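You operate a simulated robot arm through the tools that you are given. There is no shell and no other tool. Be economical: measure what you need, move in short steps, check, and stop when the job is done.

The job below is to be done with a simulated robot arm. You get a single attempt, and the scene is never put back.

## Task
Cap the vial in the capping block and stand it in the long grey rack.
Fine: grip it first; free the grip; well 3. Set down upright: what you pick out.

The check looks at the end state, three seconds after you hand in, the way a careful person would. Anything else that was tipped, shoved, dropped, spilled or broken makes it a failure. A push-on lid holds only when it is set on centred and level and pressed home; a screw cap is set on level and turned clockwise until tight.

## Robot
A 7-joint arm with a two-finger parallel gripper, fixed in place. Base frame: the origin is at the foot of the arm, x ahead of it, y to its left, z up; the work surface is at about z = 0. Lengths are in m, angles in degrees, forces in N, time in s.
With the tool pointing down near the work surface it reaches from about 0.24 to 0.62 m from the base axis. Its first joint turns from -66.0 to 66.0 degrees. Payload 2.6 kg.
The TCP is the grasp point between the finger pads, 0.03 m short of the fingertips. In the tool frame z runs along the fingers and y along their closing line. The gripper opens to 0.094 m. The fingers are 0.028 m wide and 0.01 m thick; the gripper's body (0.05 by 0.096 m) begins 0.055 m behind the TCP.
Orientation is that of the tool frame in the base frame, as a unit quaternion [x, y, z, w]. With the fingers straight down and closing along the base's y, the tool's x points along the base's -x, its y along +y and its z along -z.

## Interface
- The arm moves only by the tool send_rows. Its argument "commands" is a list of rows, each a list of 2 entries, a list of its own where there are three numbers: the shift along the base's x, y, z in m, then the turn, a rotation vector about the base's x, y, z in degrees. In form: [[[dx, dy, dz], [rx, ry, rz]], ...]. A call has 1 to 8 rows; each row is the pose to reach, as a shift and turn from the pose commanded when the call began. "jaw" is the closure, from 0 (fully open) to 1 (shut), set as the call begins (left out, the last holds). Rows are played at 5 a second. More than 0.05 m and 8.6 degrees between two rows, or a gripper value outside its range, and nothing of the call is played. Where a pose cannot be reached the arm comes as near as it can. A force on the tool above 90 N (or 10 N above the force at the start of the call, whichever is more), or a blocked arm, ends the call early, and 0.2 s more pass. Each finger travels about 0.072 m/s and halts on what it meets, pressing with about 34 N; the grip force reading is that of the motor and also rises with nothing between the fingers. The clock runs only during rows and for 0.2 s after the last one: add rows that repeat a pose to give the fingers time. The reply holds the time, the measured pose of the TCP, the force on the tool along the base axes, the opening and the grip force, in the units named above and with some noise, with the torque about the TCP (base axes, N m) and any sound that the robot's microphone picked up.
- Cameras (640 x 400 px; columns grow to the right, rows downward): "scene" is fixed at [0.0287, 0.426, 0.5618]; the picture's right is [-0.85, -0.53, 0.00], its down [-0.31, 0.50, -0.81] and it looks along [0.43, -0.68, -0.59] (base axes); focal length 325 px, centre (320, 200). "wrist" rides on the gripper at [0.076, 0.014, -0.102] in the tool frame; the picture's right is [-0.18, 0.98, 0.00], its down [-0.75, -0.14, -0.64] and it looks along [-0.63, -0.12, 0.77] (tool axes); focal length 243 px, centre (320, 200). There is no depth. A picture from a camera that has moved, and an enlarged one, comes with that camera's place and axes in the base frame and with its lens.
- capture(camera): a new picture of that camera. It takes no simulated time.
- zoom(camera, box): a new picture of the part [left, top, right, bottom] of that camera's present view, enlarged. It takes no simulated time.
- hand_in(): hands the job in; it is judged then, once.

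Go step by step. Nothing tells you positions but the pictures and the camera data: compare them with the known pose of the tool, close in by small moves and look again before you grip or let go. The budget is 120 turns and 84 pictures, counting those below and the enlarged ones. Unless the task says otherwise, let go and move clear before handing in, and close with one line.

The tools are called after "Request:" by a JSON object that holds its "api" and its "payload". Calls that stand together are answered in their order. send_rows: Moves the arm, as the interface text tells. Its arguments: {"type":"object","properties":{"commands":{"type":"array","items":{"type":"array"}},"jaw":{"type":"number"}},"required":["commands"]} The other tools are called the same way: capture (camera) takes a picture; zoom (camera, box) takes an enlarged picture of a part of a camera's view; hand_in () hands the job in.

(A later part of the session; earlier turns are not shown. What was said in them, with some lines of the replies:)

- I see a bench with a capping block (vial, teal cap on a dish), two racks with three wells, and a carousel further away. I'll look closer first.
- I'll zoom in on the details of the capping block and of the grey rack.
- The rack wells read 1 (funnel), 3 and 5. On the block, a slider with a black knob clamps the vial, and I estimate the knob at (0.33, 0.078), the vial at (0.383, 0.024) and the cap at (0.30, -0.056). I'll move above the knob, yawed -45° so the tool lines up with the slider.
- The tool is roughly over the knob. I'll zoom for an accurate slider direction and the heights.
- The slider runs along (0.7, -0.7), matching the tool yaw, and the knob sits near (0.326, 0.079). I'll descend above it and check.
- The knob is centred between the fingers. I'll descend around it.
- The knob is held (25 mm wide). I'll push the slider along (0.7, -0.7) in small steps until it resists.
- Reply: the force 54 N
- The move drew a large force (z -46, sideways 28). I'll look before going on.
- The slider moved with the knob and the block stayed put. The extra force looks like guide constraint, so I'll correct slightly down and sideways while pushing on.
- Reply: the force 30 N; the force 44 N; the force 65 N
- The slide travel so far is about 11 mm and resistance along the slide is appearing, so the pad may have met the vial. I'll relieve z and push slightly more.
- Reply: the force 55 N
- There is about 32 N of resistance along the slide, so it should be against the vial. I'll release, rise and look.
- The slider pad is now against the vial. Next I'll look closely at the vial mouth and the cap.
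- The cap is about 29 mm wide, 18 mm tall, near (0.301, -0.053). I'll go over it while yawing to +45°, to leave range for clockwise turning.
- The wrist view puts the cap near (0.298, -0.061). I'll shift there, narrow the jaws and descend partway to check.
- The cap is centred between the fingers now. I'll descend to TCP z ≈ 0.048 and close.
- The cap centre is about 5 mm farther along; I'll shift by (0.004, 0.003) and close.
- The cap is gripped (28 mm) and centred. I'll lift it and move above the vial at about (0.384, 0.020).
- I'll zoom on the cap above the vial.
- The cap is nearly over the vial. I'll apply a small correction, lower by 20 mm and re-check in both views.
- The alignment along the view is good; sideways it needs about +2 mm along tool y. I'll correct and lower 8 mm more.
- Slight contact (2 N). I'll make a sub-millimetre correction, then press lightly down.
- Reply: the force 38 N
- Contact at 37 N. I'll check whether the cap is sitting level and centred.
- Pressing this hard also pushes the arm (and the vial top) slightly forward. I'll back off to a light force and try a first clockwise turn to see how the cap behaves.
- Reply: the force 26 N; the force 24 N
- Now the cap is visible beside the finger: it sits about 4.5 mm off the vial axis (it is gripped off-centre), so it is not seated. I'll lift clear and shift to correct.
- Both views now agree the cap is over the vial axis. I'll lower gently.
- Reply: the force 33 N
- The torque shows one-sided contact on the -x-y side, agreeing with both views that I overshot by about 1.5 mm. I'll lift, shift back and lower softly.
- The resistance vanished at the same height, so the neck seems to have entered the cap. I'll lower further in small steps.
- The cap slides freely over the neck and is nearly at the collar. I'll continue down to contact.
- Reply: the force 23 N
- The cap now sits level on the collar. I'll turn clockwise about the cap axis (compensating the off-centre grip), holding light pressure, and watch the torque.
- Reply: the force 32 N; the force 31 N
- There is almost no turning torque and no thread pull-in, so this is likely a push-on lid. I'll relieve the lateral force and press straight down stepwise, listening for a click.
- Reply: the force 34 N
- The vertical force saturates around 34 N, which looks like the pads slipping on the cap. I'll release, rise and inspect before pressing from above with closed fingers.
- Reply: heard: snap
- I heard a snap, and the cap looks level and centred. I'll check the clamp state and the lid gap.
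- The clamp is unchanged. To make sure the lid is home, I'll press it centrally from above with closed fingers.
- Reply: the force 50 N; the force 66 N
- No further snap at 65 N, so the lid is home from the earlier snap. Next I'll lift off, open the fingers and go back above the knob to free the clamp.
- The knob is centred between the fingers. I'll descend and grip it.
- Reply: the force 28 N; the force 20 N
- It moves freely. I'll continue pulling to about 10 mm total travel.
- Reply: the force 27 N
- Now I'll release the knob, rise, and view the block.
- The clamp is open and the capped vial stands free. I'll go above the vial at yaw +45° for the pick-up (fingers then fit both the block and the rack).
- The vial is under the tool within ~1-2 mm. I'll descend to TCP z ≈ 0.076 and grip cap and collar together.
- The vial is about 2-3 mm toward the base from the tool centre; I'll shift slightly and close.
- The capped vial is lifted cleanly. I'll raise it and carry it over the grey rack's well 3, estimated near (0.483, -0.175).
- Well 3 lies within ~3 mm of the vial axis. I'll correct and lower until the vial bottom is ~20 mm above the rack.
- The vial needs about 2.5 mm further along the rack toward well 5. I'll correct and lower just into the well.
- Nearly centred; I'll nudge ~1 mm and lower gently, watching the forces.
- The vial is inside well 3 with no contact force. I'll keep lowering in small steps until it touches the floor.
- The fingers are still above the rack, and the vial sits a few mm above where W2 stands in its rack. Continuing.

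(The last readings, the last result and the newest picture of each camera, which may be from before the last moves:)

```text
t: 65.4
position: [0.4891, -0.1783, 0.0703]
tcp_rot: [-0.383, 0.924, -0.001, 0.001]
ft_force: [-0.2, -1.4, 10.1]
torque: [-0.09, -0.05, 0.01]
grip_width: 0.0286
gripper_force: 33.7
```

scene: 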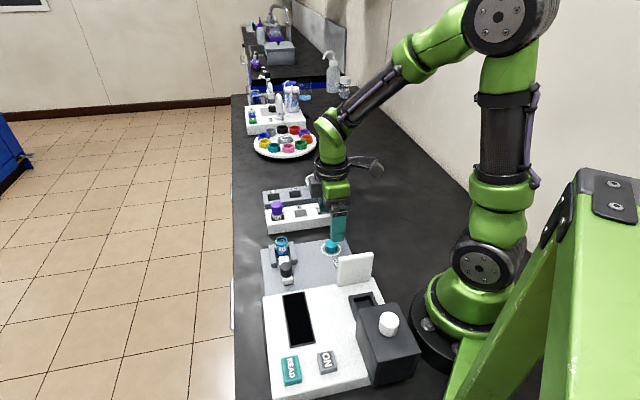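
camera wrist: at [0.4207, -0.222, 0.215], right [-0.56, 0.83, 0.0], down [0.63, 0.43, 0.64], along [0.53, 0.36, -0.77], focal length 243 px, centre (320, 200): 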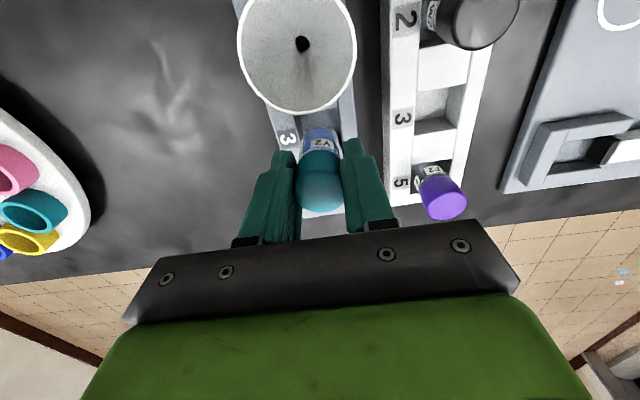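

Floor contact at 10 N. I'll ease up slightly and open the jaws a little.

Request:
{"api": "send_rows", "payload": {"commands": [[[0, 0, 0.0006], [0, 0, 0]], [[0, 0, 0.0006], [0, 0, 0]]]}}

Request:
{"api": "send_rows", "payload": {"commands": [[[0, 0, 0], [0, 0, 0]], [[0, 0, 0], [0, 0, 0]], [[0, 0, 0], [0, 0, 0]]], "jaw": 0.5}}

Request:
{"api": "zoom", "payload": {"camera": "scene", "box": [270, 170, 330, 220]}}

```text
t: 66.0
position: [0.4874, -0.1756, 0.0699]
tcp_rot: [-0.383, 0.924, 0.0, 0.0]
ft_force: [0.7, -0.3, 4.7]
torque: [-0.06, -0.11, 0.01]
grip_width: 0.0283
gripper_force: 34.7
```

```text
t: 66.8
position: [0.4867, -0.1765, 0.0704]
tcp_rot: [-0.383, 0.924, 0.001, 0.0]
ft_force: [0.4, 0.4, 0.1]
torque: [0.0, 0.0, 0.0]
grip_width: 0.0468
gripper_force: 0.1
```

```text
8.00 times, centred on (300, 195) of scene
camera zoom: at [0.0287, 0.426, 0.5618], right [-0.85, -0.53, 0.0], down [-0.31, 0.5, -0.81], along [0.43, -0.68, -0.59], focal length 2599 px, centre (480, 240)
```

zoom: 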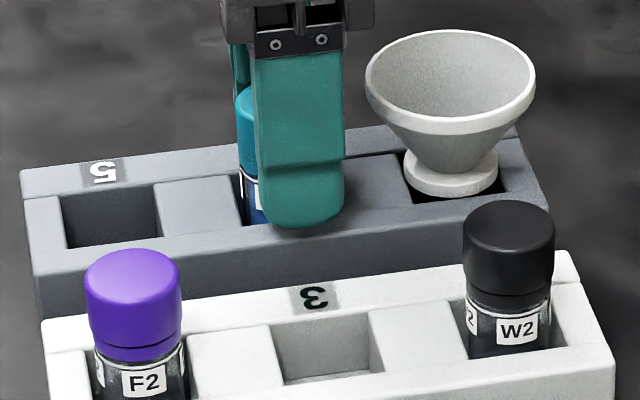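

The vial is free and standing. I'll rise straight up and check the result.

Request:
{"api": "send_rows", "payload": {"commands": [[[0, 0, 0.015], [0, 0, 0]], [[0, 0, 0.035], [0, 0, 0]], [[0, 0, 0.07], [0, 0, 0]], [[0, 0, 0.11], [0, 0, 0]], [[0, 0, 0.15], [0, 0, 0]], [[0, 0, 0.15], [0, 0, 0]]]}}

Request:
{"api": "zoom", "payload": {"camera": "scene", "box": [255, 160, 345, 300]}}

Request:
{"api": "zoom", "payload": {"camera": "scene", "box": [270, 170, 330, 220]}}

```text
t: 68.2
position: [0.4864, -0.1777, 0.2203]
tcp_rot: [-0.382, 0.924, 0.0, 0.0]
ft_force: [0.8, 0.4, 0.6]
torque: [-0.03, 0.02, 0.01]
grip_width: 0.0466
gripper_force: 0.0
```

```text
2.86 times, centred on (300, 230) of scene
camera zoom: at [0.0287, 0.426, 0.5618], right [-0.85, -0.53, 0.0], down [-0.31, 0.5, -0.81], along [0.43, -0.68, -0.59], focal length 928 px, centre (377, 114)
```

zoom: 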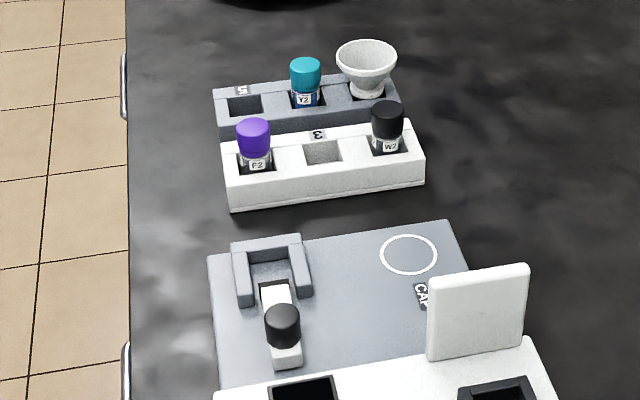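

```text
8.00 times, centred on (300, 195) of scene
camera zoom: at [0.0287, 0.426, 0.5618], right [-0.85, -0.53, 0.0], down [-0.31, 0.5, -0.81], along [0.43, -0.68, -0.59], focal length 2599 px, centre (480, 240)
```

zoom: 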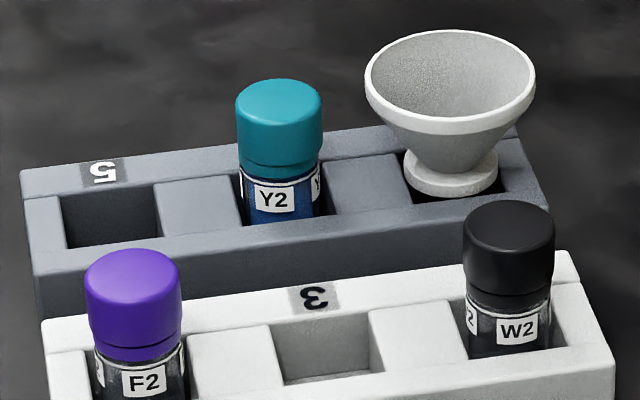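

The capped vial Y2 stands upright in well 3 of the grey rack, its cap seated like its neighbours'. The clamp is open, nothing else moved and the gripper is clear, so I'm handing in.

Request:
{"api": "hand_in", "payload": {}}

```text
The job is handed in.
```

I clamped vial Y2, capped it (the lid snapped on), freed the clamp and stood the vial upright in well 3 of the grey rack; I've handed the job in.
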